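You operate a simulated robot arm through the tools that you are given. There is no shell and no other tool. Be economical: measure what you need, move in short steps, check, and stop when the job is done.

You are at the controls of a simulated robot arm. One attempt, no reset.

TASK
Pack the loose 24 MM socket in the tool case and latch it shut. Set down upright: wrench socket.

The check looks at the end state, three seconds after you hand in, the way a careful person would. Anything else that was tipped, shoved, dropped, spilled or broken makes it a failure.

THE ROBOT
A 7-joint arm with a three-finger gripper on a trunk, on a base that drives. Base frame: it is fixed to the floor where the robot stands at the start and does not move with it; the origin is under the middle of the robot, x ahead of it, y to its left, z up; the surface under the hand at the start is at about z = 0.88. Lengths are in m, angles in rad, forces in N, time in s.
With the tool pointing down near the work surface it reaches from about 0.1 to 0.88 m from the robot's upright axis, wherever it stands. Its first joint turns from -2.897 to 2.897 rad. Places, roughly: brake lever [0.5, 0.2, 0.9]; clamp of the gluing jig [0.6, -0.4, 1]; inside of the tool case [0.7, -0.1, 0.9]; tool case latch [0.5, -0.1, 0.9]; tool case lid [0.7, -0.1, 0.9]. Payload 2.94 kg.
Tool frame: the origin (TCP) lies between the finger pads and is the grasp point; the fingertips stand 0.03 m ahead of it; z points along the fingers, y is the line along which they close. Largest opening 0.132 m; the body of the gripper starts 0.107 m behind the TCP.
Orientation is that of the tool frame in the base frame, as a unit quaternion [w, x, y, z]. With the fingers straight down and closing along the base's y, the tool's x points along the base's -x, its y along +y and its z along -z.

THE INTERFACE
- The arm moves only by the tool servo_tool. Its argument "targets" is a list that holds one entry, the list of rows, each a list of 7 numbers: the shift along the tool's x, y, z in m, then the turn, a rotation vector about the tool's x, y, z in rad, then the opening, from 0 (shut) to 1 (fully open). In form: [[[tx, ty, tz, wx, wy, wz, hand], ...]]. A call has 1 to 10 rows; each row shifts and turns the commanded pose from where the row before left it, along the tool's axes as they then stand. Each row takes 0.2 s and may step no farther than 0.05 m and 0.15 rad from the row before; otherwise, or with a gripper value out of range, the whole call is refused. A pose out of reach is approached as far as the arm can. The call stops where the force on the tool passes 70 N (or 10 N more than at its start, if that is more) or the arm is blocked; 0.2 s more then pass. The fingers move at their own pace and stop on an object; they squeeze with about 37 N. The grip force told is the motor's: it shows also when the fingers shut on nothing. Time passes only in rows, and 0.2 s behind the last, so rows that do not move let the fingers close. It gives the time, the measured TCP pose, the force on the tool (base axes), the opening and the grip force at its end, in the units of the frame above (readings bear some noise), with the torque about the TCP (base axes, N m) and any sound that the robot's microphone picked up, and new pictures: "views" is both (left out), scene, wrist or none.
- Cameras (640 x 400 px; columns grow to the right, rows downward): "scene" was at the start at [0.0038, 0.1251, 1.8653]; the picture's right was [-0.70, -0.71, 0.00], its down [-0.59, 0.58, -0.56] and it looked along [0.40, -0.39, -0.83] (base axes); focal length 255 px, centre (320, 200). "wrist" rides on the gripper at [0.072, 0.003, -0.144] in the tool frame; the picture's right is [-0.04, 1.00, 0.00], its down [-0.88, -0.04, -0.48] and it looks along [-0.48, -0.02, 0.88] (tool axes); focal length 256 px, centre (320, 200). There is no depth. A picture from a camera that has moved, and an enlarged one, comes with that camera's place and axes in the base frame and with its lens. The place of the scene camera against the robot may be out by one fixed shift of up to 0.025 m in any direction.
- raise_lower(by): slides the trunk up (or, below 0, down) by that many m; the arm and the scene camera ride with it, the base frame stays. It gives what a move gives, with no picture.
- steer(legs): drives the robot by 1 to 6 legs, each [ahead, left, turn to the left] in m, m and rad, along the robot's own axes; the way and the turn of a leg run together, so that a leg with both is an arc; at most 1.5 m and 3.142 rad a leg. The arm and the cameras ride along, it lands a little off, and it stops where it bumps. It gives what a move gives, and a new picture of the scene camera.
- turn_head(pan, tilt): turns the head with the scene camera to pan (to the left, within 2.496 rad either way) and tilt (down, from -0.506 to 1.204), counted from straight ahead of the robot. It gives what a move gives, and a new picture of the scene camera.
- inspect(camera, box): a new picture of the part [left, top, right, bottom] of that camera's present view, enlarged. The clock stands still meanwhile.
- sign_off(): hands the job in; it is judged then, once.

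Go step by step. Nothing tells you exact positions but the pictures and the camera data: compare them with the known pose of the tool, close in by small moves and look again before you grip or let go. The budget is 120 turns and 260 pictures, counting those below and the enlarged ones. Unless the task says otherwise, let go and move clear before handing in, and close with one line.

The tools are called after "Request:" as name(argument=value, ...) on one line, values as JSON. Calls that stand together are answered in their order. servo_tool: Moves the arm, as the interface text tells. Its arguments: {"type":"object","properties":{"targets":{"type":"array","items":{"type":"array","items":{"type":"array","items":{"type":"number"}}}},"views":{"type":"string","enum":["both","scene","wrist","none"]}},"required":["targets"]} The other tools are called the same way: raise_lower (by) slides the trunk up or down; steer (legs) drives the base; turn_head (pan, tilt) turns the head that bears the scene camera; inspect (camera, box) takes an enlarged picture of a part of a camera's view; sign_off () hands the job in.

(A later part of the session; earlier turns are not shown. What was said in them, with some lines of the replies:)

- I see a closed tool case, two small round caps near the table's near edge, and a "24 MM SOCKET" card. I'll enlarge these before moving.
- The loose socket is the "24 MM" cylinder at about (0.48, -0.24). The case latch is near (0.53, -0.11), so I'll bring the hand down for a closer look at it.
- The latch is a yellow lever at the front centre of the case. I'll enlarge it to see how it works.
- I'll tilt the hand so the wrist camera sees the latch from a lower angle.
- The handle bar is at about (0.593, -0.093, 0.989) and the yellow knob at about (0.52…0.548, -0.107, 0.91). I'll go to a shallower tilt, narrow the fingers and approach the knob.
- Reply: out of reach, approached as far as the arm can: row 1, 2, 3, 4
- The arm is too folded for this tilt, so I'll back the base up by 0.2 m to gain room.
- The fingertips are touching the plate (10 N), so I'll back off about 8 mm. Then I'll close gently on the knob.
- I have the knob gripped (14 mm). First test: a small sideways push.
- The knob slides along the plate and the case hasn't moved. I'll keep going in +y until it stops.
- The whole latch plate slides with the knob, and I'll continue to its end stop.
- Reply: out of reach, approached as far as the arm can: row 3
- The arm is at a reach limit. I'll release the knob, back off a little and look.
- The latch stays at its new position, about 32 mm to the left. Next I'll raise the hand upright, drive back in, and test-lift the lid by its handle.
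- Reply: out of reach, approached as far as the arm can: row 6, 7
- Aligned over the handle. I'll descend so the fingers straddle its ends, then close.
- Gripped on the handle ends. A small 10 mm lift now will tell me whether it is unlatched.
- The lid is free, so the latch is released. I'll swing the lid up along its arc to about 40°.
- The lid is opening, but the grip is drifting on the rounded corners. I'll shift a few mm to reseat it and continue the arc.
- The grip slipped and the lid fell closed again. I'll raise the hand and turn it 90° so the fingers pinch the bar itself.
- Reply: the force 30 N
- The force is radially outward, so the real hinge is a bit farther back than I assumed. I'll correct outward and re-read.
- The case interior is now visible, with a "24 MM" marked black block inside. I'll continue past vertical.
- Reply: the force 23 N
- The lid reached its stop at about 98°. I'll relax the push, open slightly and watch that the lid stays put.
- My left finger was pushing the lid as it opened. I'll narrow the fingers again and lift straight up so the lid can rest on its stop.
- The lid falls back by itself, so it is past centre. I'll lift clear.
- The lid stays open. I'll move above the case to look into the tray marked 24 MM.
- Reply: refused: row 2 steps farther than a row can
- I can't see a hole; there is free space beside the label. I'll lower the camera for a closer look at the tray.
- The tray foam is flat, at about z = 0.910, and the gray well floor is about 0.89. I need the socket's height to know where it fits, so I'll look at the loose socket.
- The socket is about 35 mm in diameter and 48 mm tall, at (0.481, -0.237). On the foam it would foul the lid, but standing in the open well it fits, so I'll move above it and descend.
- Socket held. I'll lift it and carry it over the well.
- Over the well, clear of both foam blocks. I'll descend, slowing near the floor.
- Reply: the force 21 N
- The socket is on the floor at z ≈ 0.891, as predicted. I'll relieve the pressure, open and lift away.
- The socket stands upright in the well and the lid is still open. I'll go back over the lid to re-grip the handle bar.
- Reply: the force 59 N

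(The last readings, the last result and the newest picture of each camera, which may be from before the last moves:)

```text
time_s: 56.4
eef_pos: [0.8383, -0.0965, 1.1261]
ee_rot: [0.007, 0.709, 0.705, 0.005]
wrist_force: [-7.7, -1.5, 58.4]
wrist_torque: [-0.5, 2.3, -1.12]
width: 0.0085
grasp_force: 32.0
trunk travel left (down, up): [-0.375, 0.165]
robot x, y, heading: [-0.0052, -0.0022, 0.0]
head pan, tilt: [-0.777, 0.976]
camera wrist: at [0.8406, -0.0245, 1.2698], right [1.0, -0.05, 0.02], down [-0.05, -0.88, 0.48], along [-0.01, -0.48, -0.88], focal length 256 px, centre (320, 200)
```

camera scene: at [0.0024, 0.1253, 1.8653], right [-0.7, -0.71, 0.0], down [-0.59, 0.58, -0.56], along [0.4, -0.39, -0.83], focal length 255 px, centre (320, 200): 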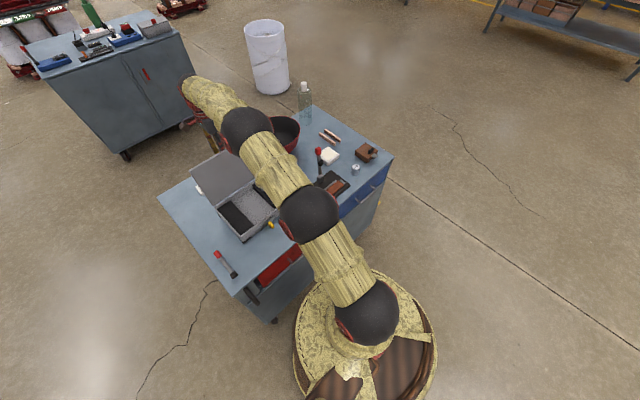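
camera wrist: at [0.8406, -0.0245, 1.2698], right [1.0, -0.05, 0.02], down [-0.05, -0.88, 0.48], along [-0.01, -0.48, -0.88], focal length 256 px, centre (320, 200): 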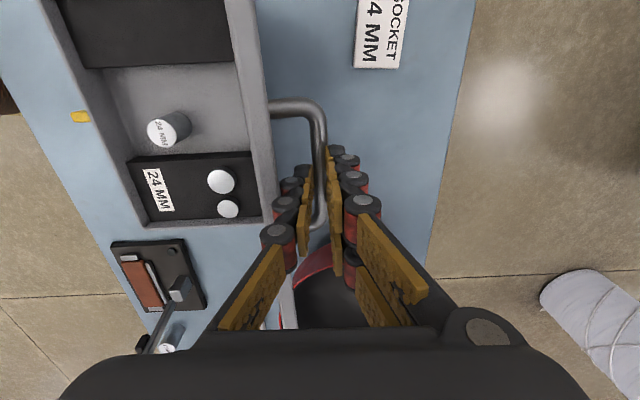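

There's a high downward contact force, so a fingertip is pressing on something. I'll ease up and re-read.

Request:
servo_tool(targets=[[[0, 0, -0.004, 0, 0, 0, 0.05], [0, 0, -0.004, 0, 0, 0, 0.05]]], views="wrist")

Request:
inspect(camera="wrist", box=[230, 80, 410, 280])

```text
time_s: 57.0
eef_pos: [0.8378, -0.0972, 1.1254]
ee_rot: [0.001, 0.708, 0.706, 0.003]
wrist_force: [-8.7, -3.7, 35.4]
wrist_torque: [-0.67, 0.65, -1.11]
width: 0.0083
grasp_force: 35.9
trunk travel left (down, up): [-0.375, 0.165]
robot x, y, heading: [-0.0021, 0.0016, 0.001]
head pan, tilt: [-0.777, 0.976]
camera wrist: at [0.8417, -0.0247, 1.2702], right [1.0, -0.05, 0.01], down [-0.04, -0.88, 0.48], along [-0.02, -0.48, -0.88], focal length 256 px, centre (320, 200)
```

wrist: 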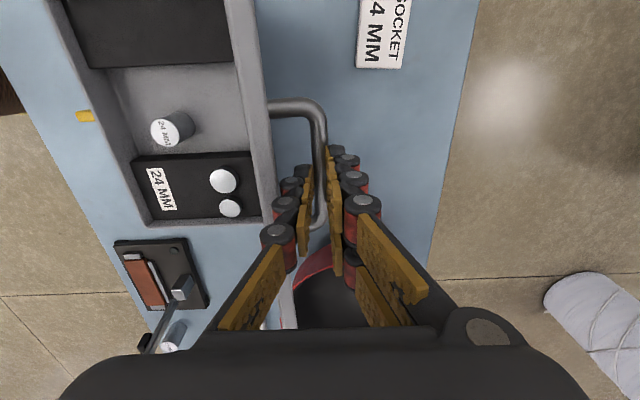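

```text
2.00 times, centred on (320, 180) of wrist
camera zoom: at [0.8417, -0.0247, 1.2702], right [1.0, -0.05, 0.01], down [-0.04, -0.88, 0.48], along [-0.02, -0.48, -0.88], focal length 512 px, centre (320, 240)
```

zoom: 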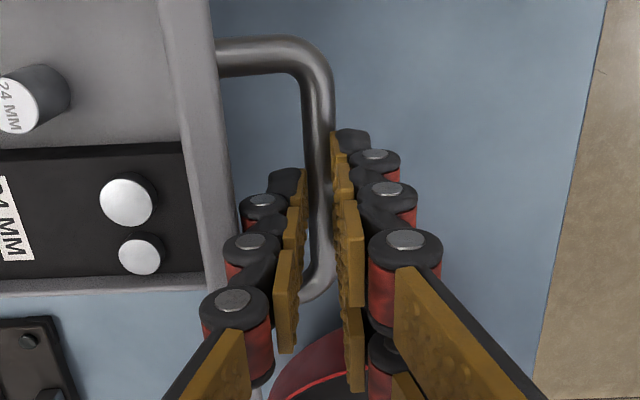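

Request:
servo_tool(targets=[[[0, 0, -0.003, 0, 0, 0, 0], [0, 0, -0.001, 0, 0, 0, 0], [0, 0, 0, 0, 0, 0, 0]]], views="none")

```text
time_s: 57.8
eef_pos: [0.8373, -0.0959, 1.1287]
ee_rot: [0.0, 0.707, 0.707, 0.002]
wrist_force: [-5.1, -4.4, 20.9]
wrist_torque: [-0.31, 0.14, 0.08]
width: 0.006
grasp_force: 28.9
trunk travel left (down, up): [-0.375, 0.165]
robot x, y, heading: [-0.0012, 0.0005, -0.001]
head pan, tilt: [-0.777, 0.976]
```

The knuckles of the inner finger probably catch the lid's top edge. I'll loosen the grip slightly, keeping the bar caged near the fingertips, and ease the lid toward vertical.

Request:
servo_tool(targets=[[[0, 0, -0.002, 0, 0, 0, 0.11], [0, 0, 0, 0, 0, 0, 0.11], [0, -0.006, 0.0005, 0, 0, 0, 0.11], [0, -0.006, 0, 0, 0, 0, 0.11]]], views="wrist")

Request:
inspect(camera="wrist", box=[230, 80, 410, 280])

```text
time_s: 58.8
eef_pos: [0.8289, -0.0951, 1.1318]
ee_rot: [0.002, 0.708, 0.706, 0.002]
wrist_force: [5.8, -1.0, 11.9]
wrist_torque: [0.07, -0.12, -0.16]
width: 0.0159
grasp_force: 1.5
trunk travel left (down, up): [-0.375, 0.165]
robot x, y, heading: [-0.0045, 0.0009, 0.002]
head pan, tilt: [-0.777, 0.976]
camera wrist: at [0.8329, -0.0236, 1.2744], right [1.0, -0.04, 0.01], down [-0.04, -0.88, 0.48], along [-0.02, -0.48, -0.88], focal length 256 px, centre (320, 200)
```

wrist: 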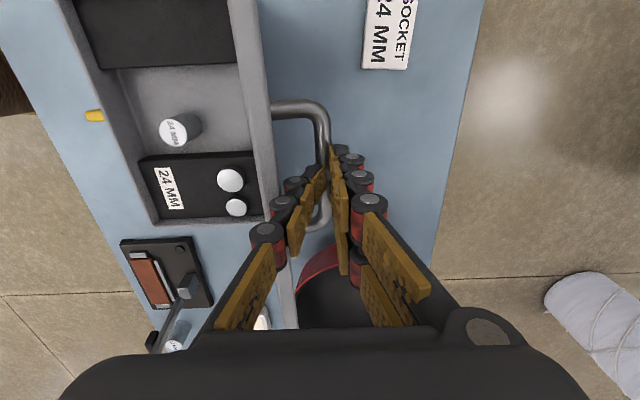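

```text
2.00 times, centred on (320, 180) of wrist
camera zoom: at [0.8329, -0.0236, 1.2744], right [1.0, -0.04, 0.01], down [-0.04, -0.88, 0.48], along [-0.02, -0.48, -0.88], focal length 512 px, centre (320, 240)
```

zoom: 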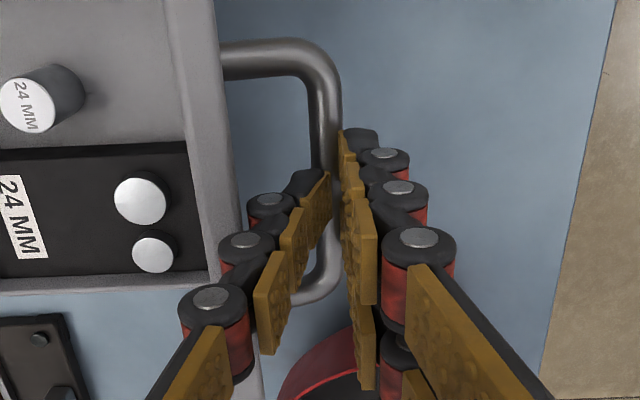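

The inner finger is being squeezed by the lid edge, so this insertion doesn't work here. I'll back out upward, turn the hand, and take the handle from its two ends instead, with a deeper grip.

Request:
servo_tool(targets=[[[0, 0.006, -0.003, 0, 0, 0, 0.13], [0, 0.004, -0.01, 0, 0, 0, 0.15], [0, 0, -0.03, 0, 0, 0, 0.15], [0, 0, -0.04, 0, 0, 0, 0.15], [0, 0, -0.04, 0, 0, 0, 0.3]]], views="wrist")

```text
time_s: 60.0
eef_pos: [0.8364, -0.0965, 1.2515]
ee_rot: [0.0, 0.708, 0.707, 0.0]
wrist_force: [-1.1, 0.0, -0.6]
wrist_torque: [0.0, -0.01, -0.02]
width: 0.0397
grasp_force: 0.1
trunk travel left (down, up): [-0.375, 0.165]
robot x, y, heading: [0.0009, 0.002, 0.002]
head pan, tilt: [-0.777, 0.976]
camera wrist: at [0.842, -0.0248, 1.3946], right [1.0, -0.05, 0.0], down [-0.04, -0.88, 0.48], along [-0.02, -0.48, -0.88], focal length 256 px, centre (320, 200)
```

wrist: 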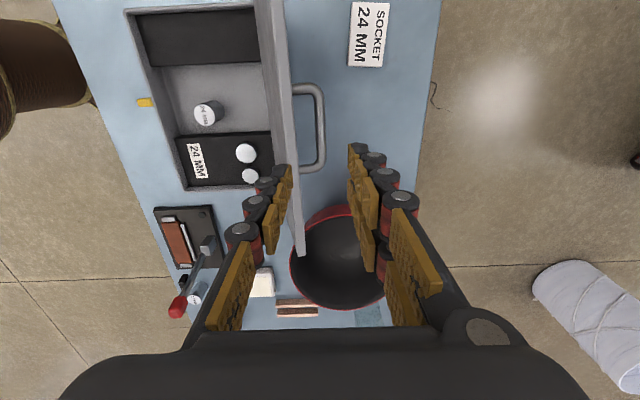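

The lid is still open and nothing has moved. I'll rotate the hand back by 90° and open it fully.

Request:
servo_tool(targets=[[[0, 0, 0, 0, 0, -0.143, 0.5], [0, 0, 0, 0, 0, -0.143, 0.7], [0, 0, 0, 0, 0, -0.143, 1], [0, 0, 0, 0, 0, -0.143, 1], [0, 0, 0, 0, 0, -0.143, 1], [0, 0, 0, 0, 0, -0.143, 1], [0, 0, 0, 0, 0, -0.143, 1], [0, 0, 0, 0, 0, -0.143, 1], [0, 0, 0, 0, 0, -0.143, 1], [0, 0, 0, 0, 0, -0.143, 1]]], views="none")

Request:
servo_tool(targets=[[[0, 0, 0, 0, 0, -0.1408, 1], [0, 0, 0, 0, 0, 0, 1]]], views="wrist")

```text
time_s: 62.2
eef_pos: [0.8382, -0.0951, 1.2524]
ee_rot: [0.002, 0.069, 0.998, 0.0]
wrist_force: [-0.3, -0.7, -0.4]
wrist_torque: [0.01, -0.01, -0.01]
width: 0.1321
grasp_force: 0.0
trunk travel left (down, up): [-0.375, 0.165]
robot x, y, heading: [-0.0012, -0.0021, 0.005]
head pan, tilt: [-0.777, 0.976]
```

```text
time_s: 62.8
eef_pos: [0.8392, -0.0957, 1.2528]
ee_rot: [0.001, 0.001, 1.0, 0.001]
wrist_force: [0.1, -1.0, -0.1]
wrist_torque: [0.01, 0.0, 0.07]
width: 0.1319
grasp_force: 0.0
trunk travel left (down, up): [-0.375, 0.165]
robot x, y, heading: [0.0002, -0.0043, -0.006]
head pan, tilt: [-0.777, 0.976]
camera wrist: at [0.7671, -0.0925, 1.3956], right [0.04, 1.0, 0.0], down [0.88, -0.04, 0.48], along [0.48, -0.02, -0.88], focal length 256 px, centre (320, 200)
```

wrist: 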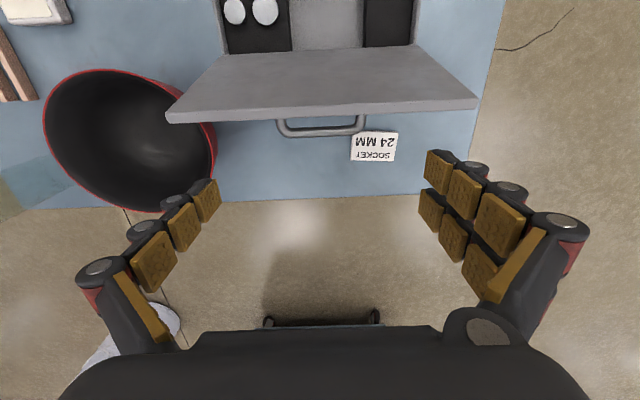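

The bar is confirmed at (0.839, -0.095, 1.097). I'll descend with the fingers outside the handle ends and close.

Request:
servo_tool(targets=[[[0, 0, 0.045, 0, 0, 0, 1], [0, 0, 0.045, 0, 0, 0, 1], [0, 0, 0.04, 0, 0, 0, 1], [0, 0, 0.03, 0, 0, 0, 1], [0, 0, 0, 0, 0, 0, 1]]], views="wrist")

```text
time_s: 64.0
eef_pos: [0.839, -0.0963, 1.093]
ee_rot: [0.002, 0.0, 1.0, 0.0]
wrist_force: [0.1, 0.3, -0.8]
wrist_torque: [0.0, 0.0, 0.0]
width: 0.1321
grasp_force: 0.1
trunk travel left (down, up): [-0.375, 0.165]
robot x, y, heading: [-0.0052, 0.0034, 0.005]
head pan, tilt: [-0.777, 0.976]
camera wrist: at [0.7677, -0.093, 1.2355], right [0.05, 1.0, 0.0], down [0.88, -0.04, 0.48], along [0.48, -0.02, -0.88], focal length 256 px, centre (320, 200)
```

wrist: 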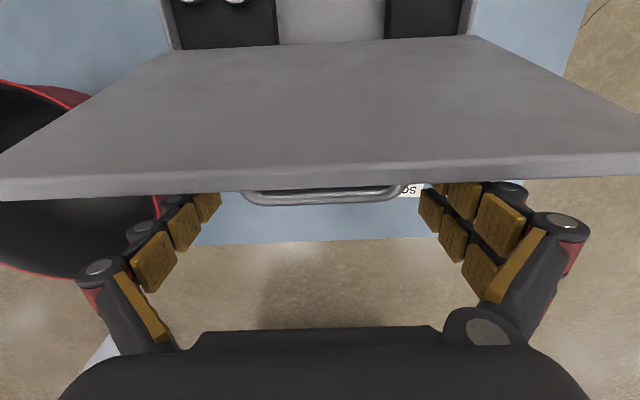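

Request:
servo_tool(targets=[[[0, 0, 0, 0, 0, 0, 0.8], [0, 0, 0, 0, 0, 0, 0.6], [0, 0, 0, 0, 0, 0, 0.6], [0, 0, 0, 0, 0, 0, 0.6]]], views="wrist")

```text
time_s: 65.0
eef_pos: [0.8399, -0.0936, 1.0923]
ee_rot: [0.002, 0.001, 1.0, 0.0]
wrist_force: [1.3, 7.9, 2.5]
wrist_torque: [0.32, 0.13, -0.32]
width: 0.0983
grasp_force: 26.8
trunk travel left (down, up): [-0.375, 0.165]
robot x, y, heading: [-0.006, 0.0014, 0.003]
head pan, tilt: [-0.777, 0.976]
camera wrist: at [0.7679, -0.0912, 1.2357], right [0.04, 1.0, 0.0], down [0.88, -0.04, 0.48], along [0.48, -0.02, -0.88], focal length 256 px, centre (320, 200)
```

wrist: 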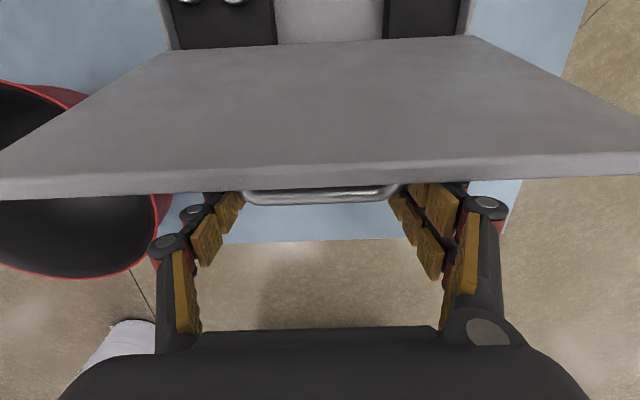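

Firm grip at the handle ends. With the refitted hinge (0.7645, 0.936), radius 0.177, I'll guide the lid closed in steps.

Request:
servo_tool(targets=[[[0.0148, 0, -0.006, 0, 0, 0, 0.55], [0.0145, 0, -0.0047, 0, 0, 0, 0.55], [0.0151, 0, -0.0033, 0, 0, 0, 0.55], [0.0153, 0, -0.002, 0, 0, 0, 0.55], [0, 0, 0, 0, 0, 0, 0.55]]], views="wrist")

```text
time_s: 66.2
eef_pos: [0.7788, -0.0942, 1.1078]
ee_rot: [0.0, 0.001, 1.0, 0.0]
wrist_force: [3.0, 9.5, -0.2]
wrist_torque: [-0.09, -0.54, -0.57]
width: 0.0984
grasp_force: 37.1
trunk travel left (down, up): [-0.375, 0.165]
robot x, y, heading: [-0.0014, -0.0, 0.003]
head pan, tilt: [-0.777, 0.976]
camera wrist: at [0.7071, -0.0917, 1.2505], right [0.05, 1.0, 0.0], down [0.88, -0.04, 0.48], along [0.48, -0.02, -0.88], focal length 256 px, centre (320, 200)
```

wrist: 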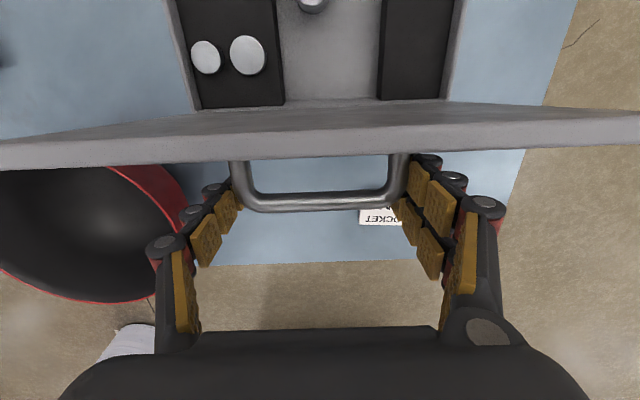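

Working well with low forces. Continuing past vertical.

Request:
servo_tool(targets=[[[0.0154, 0, -0.0007, 0, 0, 0, 0.55], [0.0154, 0, 0.0007, 0, 0, 0, 0.55], [0.0153, 0, 0.002, 0, 0, 0, 0.55], [0.0151, 0, 0.0033, 0, 0, 0, 0.55], [0.0148, 0, 0.0047, 0, 0, 0, 0.55], [0.0142, 0, 0.0059, 0, 0, 0, 0.55], [0, 0, 0, 0, 0, 0, 0.55]]], views="wrist")

```text
time_s: 67.8
eef_pos: [0.6898, -0.0948, 1.0907]
ee_rot: [0.0, 0.0, 1.0, -0.001]
wrist_force: [13.9, 13.9, -1.2]
wrist_torque: [0.49, -1.16, -0.42]
width: 0.0981
grasp_force: 36.8
trunk travel left (down, up): [-0.375, 0.165]
robot x, y, heading: [-0.0006, -0.0004, 0.005]
head pan, tilt: [-0.777, 0.976]
camera wrist: at [0.6193, -0.0914, 1.234], right [0.05, 1.0, 0.0], down [0.88, -0.04, 0.48], along [0.47, -0.02, -0.88], focal length 256 px, centre (320, 200)
```

wrist: 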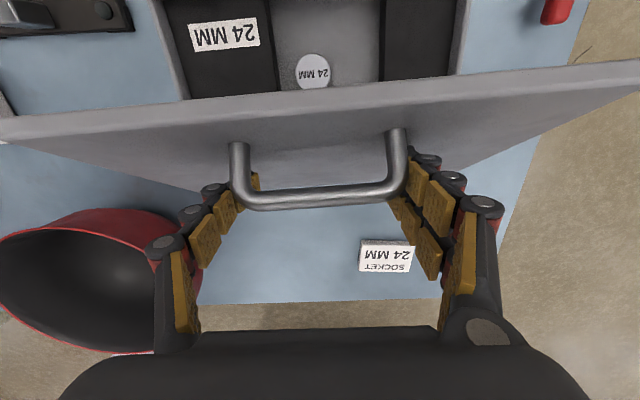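

Request:
servo_tool(targets=[[[0.012, 0.001, 0.007, 0, 0, 0, 0.55], [0.013, 0.001, 0.0082, 0, 0, 0, 0.55], [0.0123, 0, 0.0094, 0, 0, 0, 0.55], [0.0114, 0, 0.0104, 0, 0, 0, 0.55], [0, 0, 0, 0, 0, 0, 0.55]]], views="wrist")

```text
time_s: 69.0
eef_pos: [0.6398, -0.092, 1.0542]
ee_rot: [0.001, 0.0, 1.0, 0.0]
wrist_force: [5.4, 23.0, -4.1]
wrist_torque: [-0.33, -0.36, -0.67]
width: 0.0863
grasp_force: 10.0
trunk travel left (down, up): [-0.375, 0.165]
robot x, y, heading: [0.0001, -0.0005, 0.003]
head pan, tilt: [-0.777, 0.976]
camera wrist: at [0.5686, -0.089, 1.199], right [0.05, 1.0, 0.0], down [0.88, -0.04, 0.48], along [0.48, -0.02, -0.88], focal length 256 px, centre (320, 200)
```

wrist: 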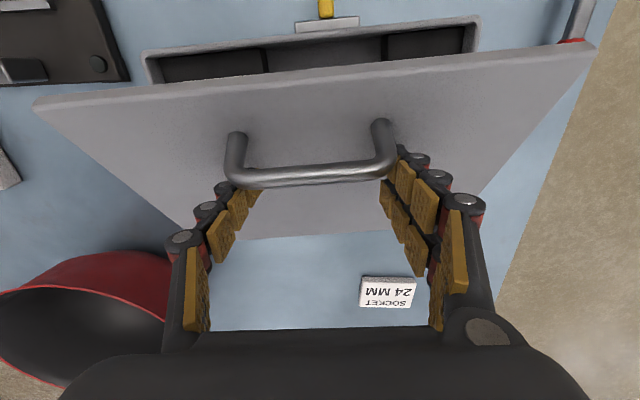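

The grip has slipped partly, but the lid is still resting on the fingers. I'll keep following the arc down gently.

Request:
servo_tool(targets=[[[0.0099, 0, 0.0118, 0, 0, 0, 0.63], [0.0099, 0, 0.0119, 0, 0, 0, 0.63], [0, 0, 0, 0, 0, 0, 0.63]]], views="wrist")

```text
time_s: 69.8
eef_pos: [0.6201, -0.0935, 1.0322]
ee_rot: [0.001, 0.001, 1.0, 0.0]
wrist_force: [2.5, 8.7, -2.8]
wrist_torque: [-0.12, -0.02, -0.24]
width: 0.0877
grasp_force: 3.4
trunk travel left (down, up): [-0.375, 0.165]
robot x, y, heading: [-0.0024, -0.0003, -0.0]
head pan, tilt: [-0.777, 0.976]
camera wrist: at [0.5486, -0.0903, 1.1756], right [0.05, 1.0, 0.0], down [0.88, -0.04, 0.48], along [0.48, -0.02, -0.88], focal length 256 px, centre (320, 200)
```

wrist: 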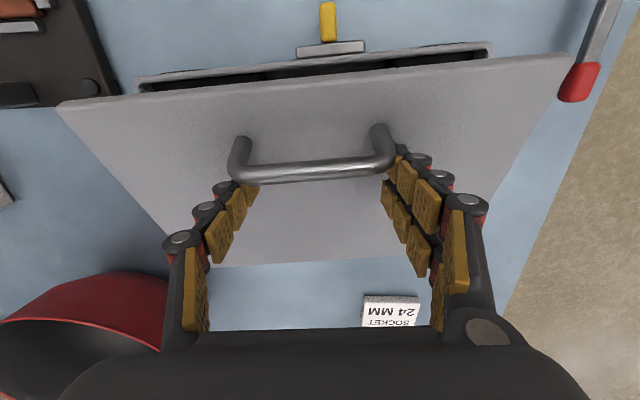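

Request:
servo_tool(targets=[[[0.0082, 0, 0.0131, 0, 0, 0, 0.64], [0.0072, 0, 0.0136, 0, 0, 0, 0.64], [0.0045, 0, 0.0095, 0, 0, 0, 0.65], [0, 0, 0, 0, 0, 0, 0.65]]], views="wrist")

```text
time_s: 70.8
eef_pos: [0.5986, -0.094, 0.9954]
ee_rot: [0.001, 0.001, 1.0, 0.0]
wrist_force: [-0.8, 2.1, -0.2]
wrist_torque: [0.04, -0.01, -0.04]
width: 0.087
grasp_force: 1.3
trunk travel left (down, up): [-0.375, 0.165]
robot x, y, heading: [-0.0002, 0.001, 0.003]
head pan, tilt: [-0.777, 0.976]
camera wrist: at [0.5281, -0.0899, 1.1398], right [0.05, 1.0, 0.0], down [0.88, -0.04, 0.48], along [0.48, -0.02, -0.88], focal length 256 px, centre (320, 200)
```

wrist: 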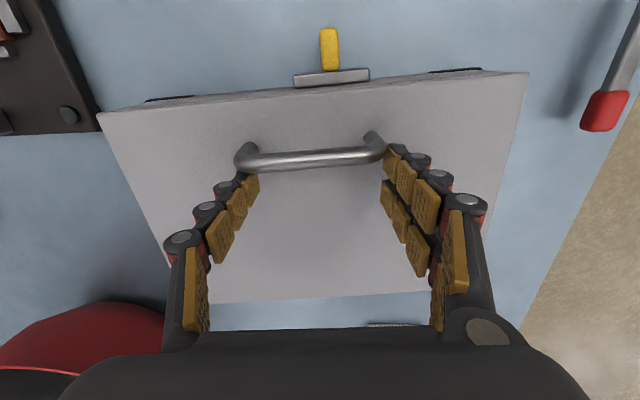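

Nearly closed, with almost no force. I'll release, lift off and look.

Request:
servo_tool(targets=[[[0.003, 0, 0.006, 0, 0, 0, 0.7], [0, 0, 0, 0, 0, 0, 0.9], [0, 0, 0, 0, 0, 0, 1], [0, 0, -0.04, 0, 0, 0, 1], [0, 0, -0.04, 0, 0, 0, 1], [0.04, 0, 0, 0, 0, 0, 1], [0.04, 0, 0, 0, 0, 0, 1]]], views="wrist")

Request:
inspect(camera="wrist", box=[140, 90, 480, 300])

```text
time_s: 72.4
eef_pos: [0.5149, -0.0937, 1.0715]
ee_rot: [0.002, 0.002, 1.0, 0.0]
wrist_force: [0.0, 0.3, -0.2]
wrist_torque: [-0.03, -0.01, -0.01]
width: 0.1319
grasp_force: 0.1
trunk travel left (down, up): [-0.375, 0.165]
robot x, y, heading: [-0.0018, -0.0012, -0.002]
head pan, tilt: [-0.777, 0.976]
camera wrist: at [0.4439, -0.0898, 1.2148], right [0.05, 1.0, 0.0], down [0.88, -0.04, 0.48], along [0.48, -0.02, -0.88], focal length 256 px, centre (320, 200)
```

wrist: 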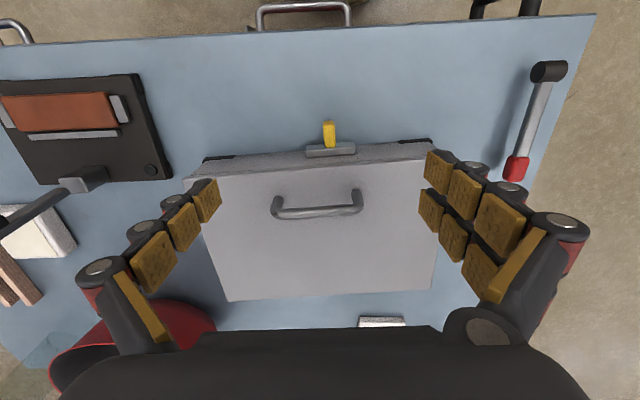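

```text
1.88 times, centred on (310, 195) of wrist
camera zoom: at [0.4439, -0.0898, 1.2148], right [0.05, 1.0, 0.0], down [0.88, -0.04, 0.48], along [0.48, -0.02, -0.88], focal length 482 px, centre (339, 209)
```

zoom: 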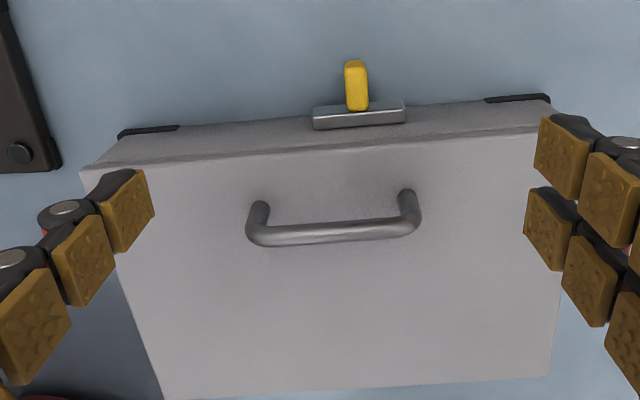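

The lid is down, and the case has shifted about 1 cm and turned about 2° from the handling. Next I'll back the base up and tilt the hand to slide the latch back.

Request:
steer(legs=[[-0.28, 0, 0]])

Request:
servo_tool(targets=[[[0, 0, 0, 0, -0.131, 0, 0.5], [0, 0, 0, 0, -0.131, 0, 0.5], [0, 0, 0, 0, -0.131, 0, 0.5], [0, 0, 0, 0, -0.131, 0, 0.5], [0, 0, 0, 0, -0.131, 0, 0.5], [0, 0, 0, 0, -0.131, 0, 0.5], [0, 0, 0, 0, -0.131, 0, 0.5], [0, 0, 0, 0, -0.131, 0, 0.5]]], views="none")

```text
time_s: 74.3
eef_pos: [0.2367, -0.0926, 1.0707]
ee_rot: [0.002, 0.001, 1.0, -0.001]
wrist_force: [-0.9, -0.2, 1.4]
wrist_torque: [0.01, -0.05, 0.02]
width: 0.1319
grasp_force: 0.1
trunk travel left (down, up): [-0.375, 0.165]
robot x, y, heading: [-0.2827, -0.0015, 0.007]
head pan, tilt: [-0.777, 0.976]
camera scene: at [-0.2799, 0.1247, 1.8653], right [-0.7, -0.71, 0.0], down [-0.59, 0.58, -0.56], along [0.4, -0.39, -0.83], focal length 255 px, centre (320, 200)
```

scene: 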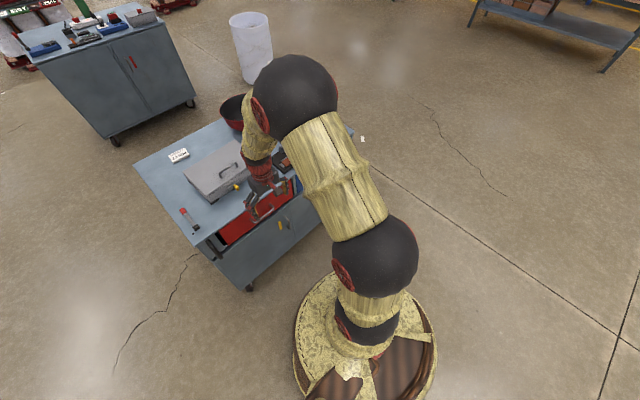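

```text
time_s: 76.1
eef_pos: [0.2354, -0.0826, 1.0696]
ee_rot: [0.456, -0.002, 0.89, 0.018]
wrist_force: [1.2, -0.1, 0.2]
wrist_torque: [0.01, 0.03, 0.02]
width: 0.066
grasp_force: 0.1
out of reach, approached as far as the arm can: row 6
trunk travel left (down, up): [-0.375, 0.165]
robot x, y, heading: [-0.2819, -0.0009, 0.003]
head pan, tilt: [-0.777, 0.976]
```

Request:
servo_tool(targets=[[[-0.0078, 0, 0.045, 0, 0, 0, 0.5], [-0.0078, 0, 0.045, 0, 0, 0, 0.5], [-0.0078, 0, 0.045, 0, 0, 0, 0.5], [-0.0078, 0, 0.045, 0, 0, 0, 0.5], [-0.0078, 0, 0.04, 0, -0.1, 0, 0.5], [0, 0, 0, 0, 0, 0, 0.5]]], views="wrist")

Request:
inspect(camera="wrist", box=[180, 90, 480, 240])

```text
time_s: 77.5
eef_pos: [0.4371, -0.0752, 0.9713]
ee_rot: [0.499, -0.001, 0.866, 0.018]
wrist_force: [0.4, 0.0, 0.0]
wrist_torque: [0.0, 0.02, 0.01]
width: 0.0661
grasp_force: 0.1
trunk travel left (down, up): [-0.375, 0.165]
robot x, y, heading: [-0.2854, -0.0006, 0.003]
head pan, tilt: [-0.777, 0.976]
camera wrist: at [0.277, -0.0765, 0.9803], right [0.0, 1.0, 0.07], down [0.03, -0.07, 1.0], along [1.0, 0.0, -0.03], focal length 256 px, centre (320, 200)
```

wrist: 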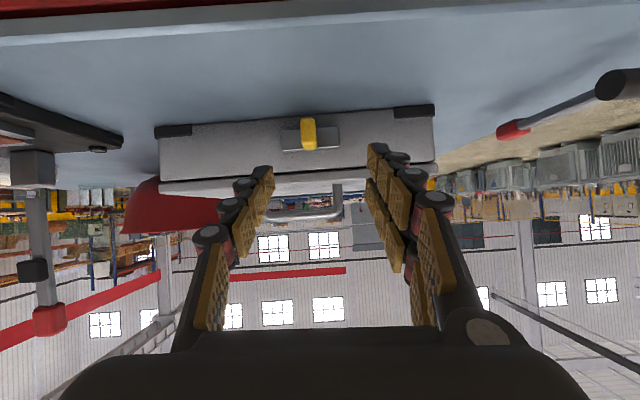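

```text
2.13 times, centred on (330, 165) of wrist
camera zoom: at [0.277, -0.0765, 0.9803], right [0.0, 1.0, 0.07], down [0.03, -0.07, 1.0], along [1.0, 0.0, -0.03], focal length 546 px, centre (299, 275)
```

zoom: 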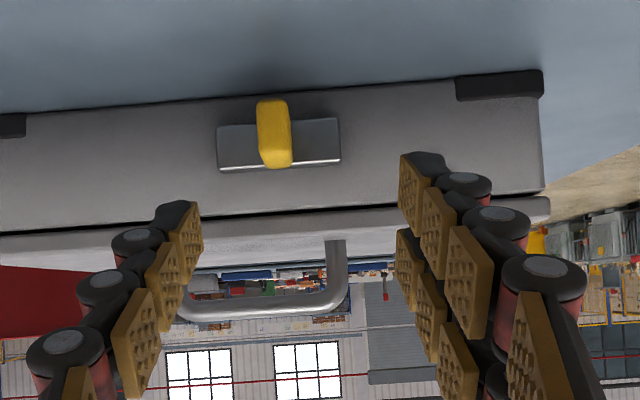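

The seam looks evenly closed. The knob is at y ≈ -0.084; approaching to grip it.

Request:
servo_tool(targets=[[[0.005, -0.004, 0.03, 0, 0, 0, 0.45], [0.005, -0.004, 0.03, 0, 0, 0, 0.42], [0.0044, 0, 0.015, 0, 0, 0, 0.42], [0, 0, 0, 0, 0, 0, 0.42]]], views="wrist")

Request:
inspect(camera="wrist", box=[200, 90, 440, 240])

```text
time_s: 78.5
eef_pos: [0.4941, -0.0807, 0.9218]
ee_rot: [0.499, -0.002, 0.867, 0.019]
wrist_force: [1.2, 0.1, 0.4]
wrist_torque: [-0.02, -0.02, -0.04]
width: 0.0555
grasp_force: 0.1
trunk travel left (down, up): [-0.375, 0.165]
robot x, y, heading: [-0.2829, 0.0, 0.006]
head pan, tilt: [-0.777, 0.976]
camera wrist: at [0.3345, -0.0816, 0.9313], right [0.0, 1.0, 0.07], down [0.03, -0.07, 1.0], along [1.0, 0.0, -0.03], focal length 256 px, centre (320, 200)
```

wrist: 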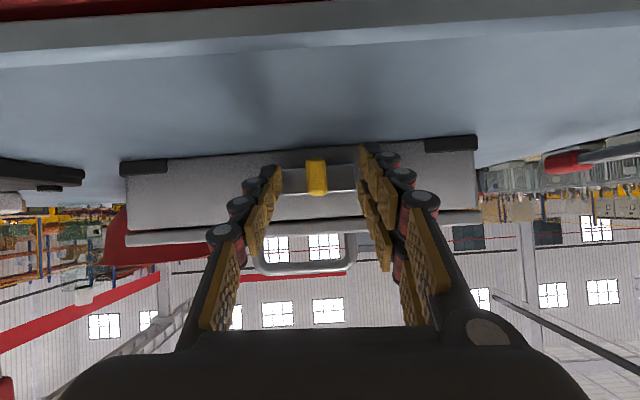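

```text
2.67 times, centred on (320, 165) of wrist
camera zoom: at [0.3345, -0.0816, 0.9313], right [0.0, 1.0, 0.07], down [0.03, -0.07, 1.0], along [1.0, 0.0, -0.03], focal length 683 px, centre (320, 293)
```

zoom: 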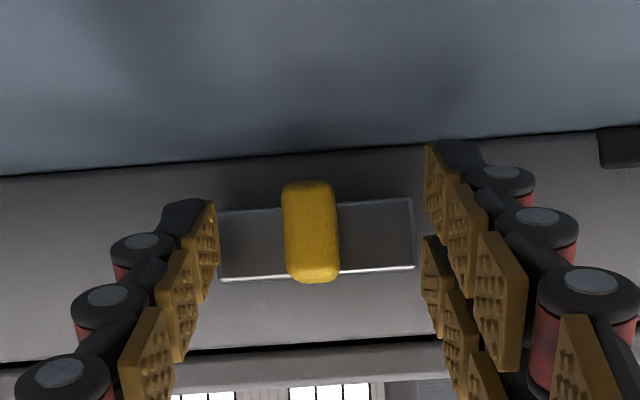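

Request:
servo_tool(targets=[[[0.001, -0.002, 0.005, 0, 0, 0, 0.3], [0, 0, 0, 0, 0, 0, 0.15], [0, 0, 0, 0, 0, 0, 0.05], [0, 0, 0, 0, 0, 0, 0]]], views="none")

```text
time_s: 79.5
eef_pos: [0.497, -0.0823, 0.9174]
ee_rot: [0.498, -0.001, 0.867, 0.018]
wrist_force: [2.1, -1.2, -0.7]
wrist_torque: [-0.41, -0.07, 0.25]
width: 0.0146
grasp_force: 18.4
trunk travel left (down, up): [-0.375, 0.165]
robot x, y, heading: [-0.2804, -0.0003, 0.0]
head pan, tilt: [-0.777, 0.976]
```

Gripped. Sliding the latch back toward -y in small steps.

Request:
servo_tool(targets=[[[0, -0.003, 0, 0, 0, 0, 0], [0, -0.003, 0, 0, 0, 0, 0], [0, -0.003, 0, 0, 0, 0, 0], [0, -0.003, 0.0005, 0, 0, 0, 0], [0, -0.003, 0, 0, 0, 0, 0], [0, -0.003, 0.0005, 0, 0, 0, 0], [0, 0, 0, 0, 0, 0, 0]]], views="none")

Request:
inspect(camera="wrist", box=[100, 90, 500, 340])

```text
time_s: 81.1
eef_pos: [0.4987, -0.1, 0.9185]
ee_rot: [0.499, -0.002, 0.867, 0.018]
wrist_force: [3.5, 0.1, 4.0]
wrist_torque: [-0.88, -0.32, 0.62]
width: 0.0139
grasp_force: 37.1
trunk travel left (down, up): [-0.375, 0.165]
robot x, y, heading: [-0.2842, 0.0005, 0.0]
head pan, tilt: [-0.777, 0.976]
```

```text
1.60 times, centred on (300, 215) of wrist
camera zoom: at [0.3391, -0.1011, 0.9271], right [0.0, 1.0, 0.07], down [0.03, -0.07, 1.0], along [1.0, 0.0, -0.03], focal length 410 px, centre (352, 176)
```

zoom: 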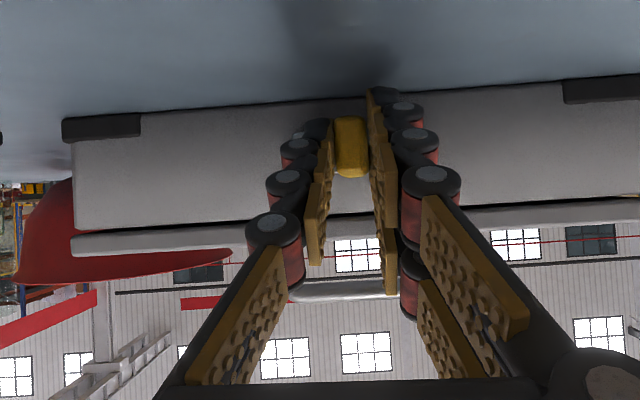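

Request:
servo_tool(targets=[[[0, -0.003, 0.0005, 0, 0, 0, 0], [0, -0.003, 0, 0, 0, 0, 0], [0, -0.003, 0.0005, 0, 0, 0, 0], [0, -0.003, 0, 0, 0, 0, 0], [0, -0.002, 0, 0, 0, 0, 0], [0, 0, 0, 0, 0, 0, 0]]], views="none")

```text
time_s: 82.5
eef_pos: [0.4982, -0.1154, 0.9179]
ee_rot: [0.5, -0.001, 0.866, 0.017]
wrist_force: [-4.9, -1.7, 11.6]
wrist_torque: [-0.92, -0.87, 0.57]
width: 0.0144
grasp_force: 36.9
trunk travel left (down, up): [-0.375, 0.165]
robot x, y, heading: [-0.2789, -0.0015, 0.006]
head pan, tilt: [-0.777, 0.976]
```

Request:
servo_tool(targets=[[[0, -0.002, 0, 0, 0, 0, 0], [0, -0.002, 0, 0, 0, 0, 0], [0, 0, 0, 0, 0, 0, 0]]], views="none")

Request:
inspect(camera="wrist", box=[100, 90, 500, 340])

```text
time_s: 83.3
eef_pos: [0.4988, -0.1183, 0.9175]
ee_rot: [0.5, -0.002, 0.866, 0.018]
wrist_force: [-4.2, 6.1, 15.3]
wrist_torque: [-0.9, -0.24, 0.77]
width: 0.014
grasp_force: 37.2
trunk travel left (down, up): [-0.375, 0.165]
robot x, y, heading: [-0.2816, -0.0027, 0.003]
head pan, tilt: [-0.777, 0.976]
```

```text
1.60 times, centred on (300, 215) of wrist
camera zoom: at [0.3399, -0.1189, 0.9269], right [0.0, 1.0, 0.07], down [0.03, -0.07, 1.0], along [1.0, 0.0, -0.03], focal length 410 px, centre (352, 176)
```

zoom: 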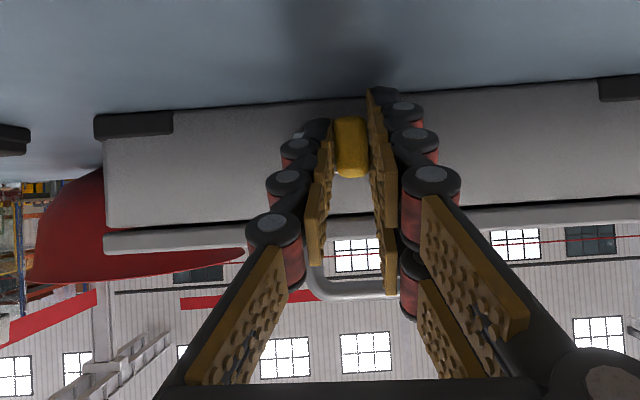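

Request:
servo_tool(targets=[[[0, -0.0015, 0, 0, 0, 0, 0], [0, 0, 0, 0, 0, 0, 0]]], views="none")

```text
time_s: 83.9
eef_pos: [0.4994, -0.1175, 0.9183]
ee_rot: [0.5, -0.003, 0.866, 0.018]
wrist_force: [-2.7, 15.8, 16.9]
wrist_torque: [-0.81, -0.26, 0.99]
width: 0.0141
grasp_force: 37.3
trunk travel left (down, up): [-0.375, 0.165]
robot x, y, heading: [-0.2841, -0.003, 0.0]
head pan, tilt: [-0.777, 0.976]
```

End stop reached, so the latch is fully home. I'll relax, release and back away to check.

Request:
servo_tool(targets=[[[0, 0.001, 0, 0, 0, 0, 0], [0, 0.001, 0, 0, 0, 0, 0.15], [0, 0, 0, 0, 0, 0, 0.3], [0, 0, 0, 0, 0, 0, 0.35], [0, 0, -0.03, 0, 0, 0, 0.4], [0, 0, -0.04, 0, 0, 0, 0.4], [0, 0, -0.04, 0, 0, 0, 0.4]]], views="both")

Request:
inspect(camera="wrist", box=[180, 60, 480, 240])

Request:
inspect(camera="scene", box=[120, 80, 360, 240])

```text
time_s: 85.5
eef_pos: [0.404, -0.1198, 0.9731]
ee_rot: [0.499, -0.002, 0.866, 0.018]
wrist_force: [-0.3, -0.5, -0.3]
wrist_torque: [0.01, -0.02, 0.02]
width: 0.0529
grasp_force: 0.0
trunk travel left (down, up): [-0.375, 0.165]
robot x, y, heading: [-0.2811, -0.004, 0.005]
head pan, tilt: [-0.777, 0.976]
camera scene: at [-0.2796, 0.125, 1.8653], right [-0.7, -0.71, 0.0], down [-0.59, 0.58, -0.56], along [0.4, -0.39, -0.83], focal length 255 px, centre (320, 200)
camera wrist: at [0.2451, -0.122, 0.9811], right [0.0, 1.0, 0.07], down [0.03, -0.07, 1.0], along [1.0, 0.0, -0.03], focal length 256 px, centre (320, 200)
```

scene: 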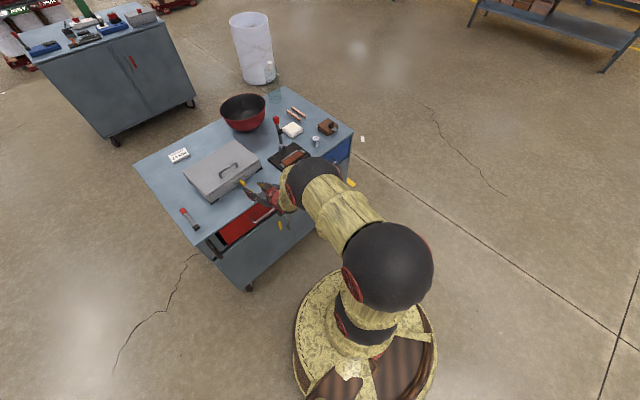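
wrist: 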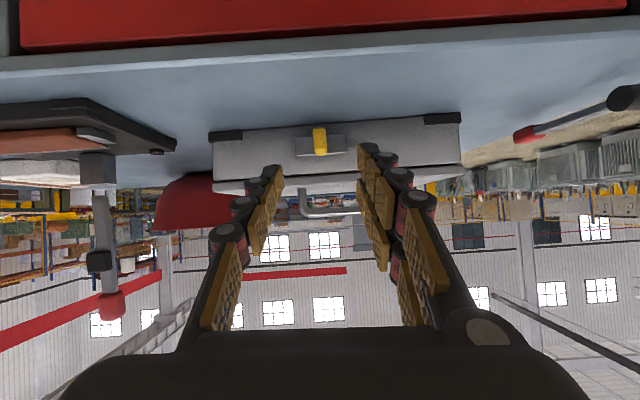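

```text
2.13 times, centred on (330, 150) of wrist
camera zoom: at [0.2451, -0.122, 0.9811], right [0.0, 1.0, 0.07], down [0.03, -0.07, 1.0], along [1.0, 0.0, -0.03], focal length 546 px, centre (299, 307)
```

zoom: 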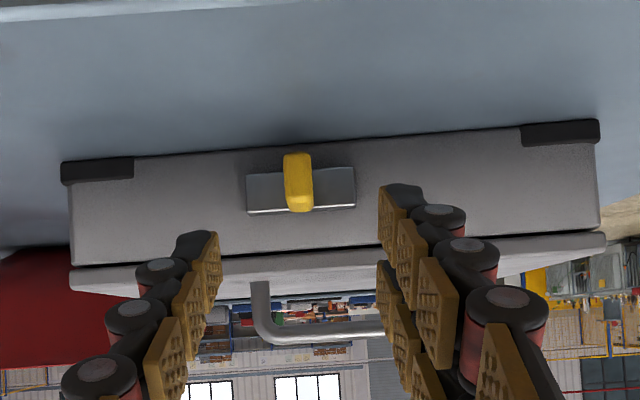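

```text
2.50 times, centred on (240, 160) of scene
camera zoom: at [-0.2796, 0.125, 1.8653], right [-0.7, -0.71, 0.0], down [-0.59, 0.58, -0.56], along [0.4, -0.39, -0.83], focal length 638 px, centre (520, 300)
```

zoom: 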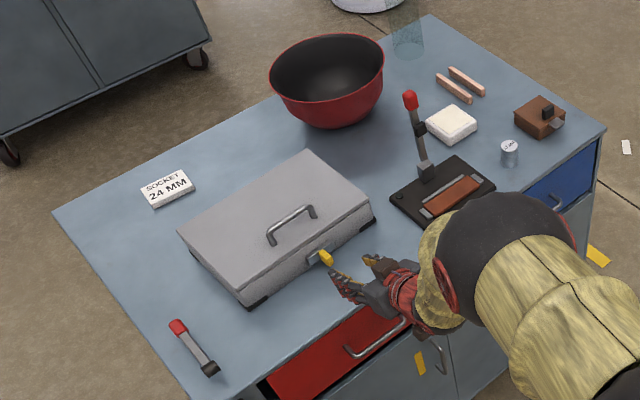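

The case is shut with the latch back at its original end stop. The socket is inside, the hand is clear, and the other items look undisturbed, so I'm handing in.

Request:
sign_off()

```text
The job is handed in.
```

The 24 MM socket stands upright in the tool case's open well, the lid is closed and the latch is pushed to its stop; I didn't pull on the lid to test it, and closing it moved the case about 1 cm and turned it about 2°.
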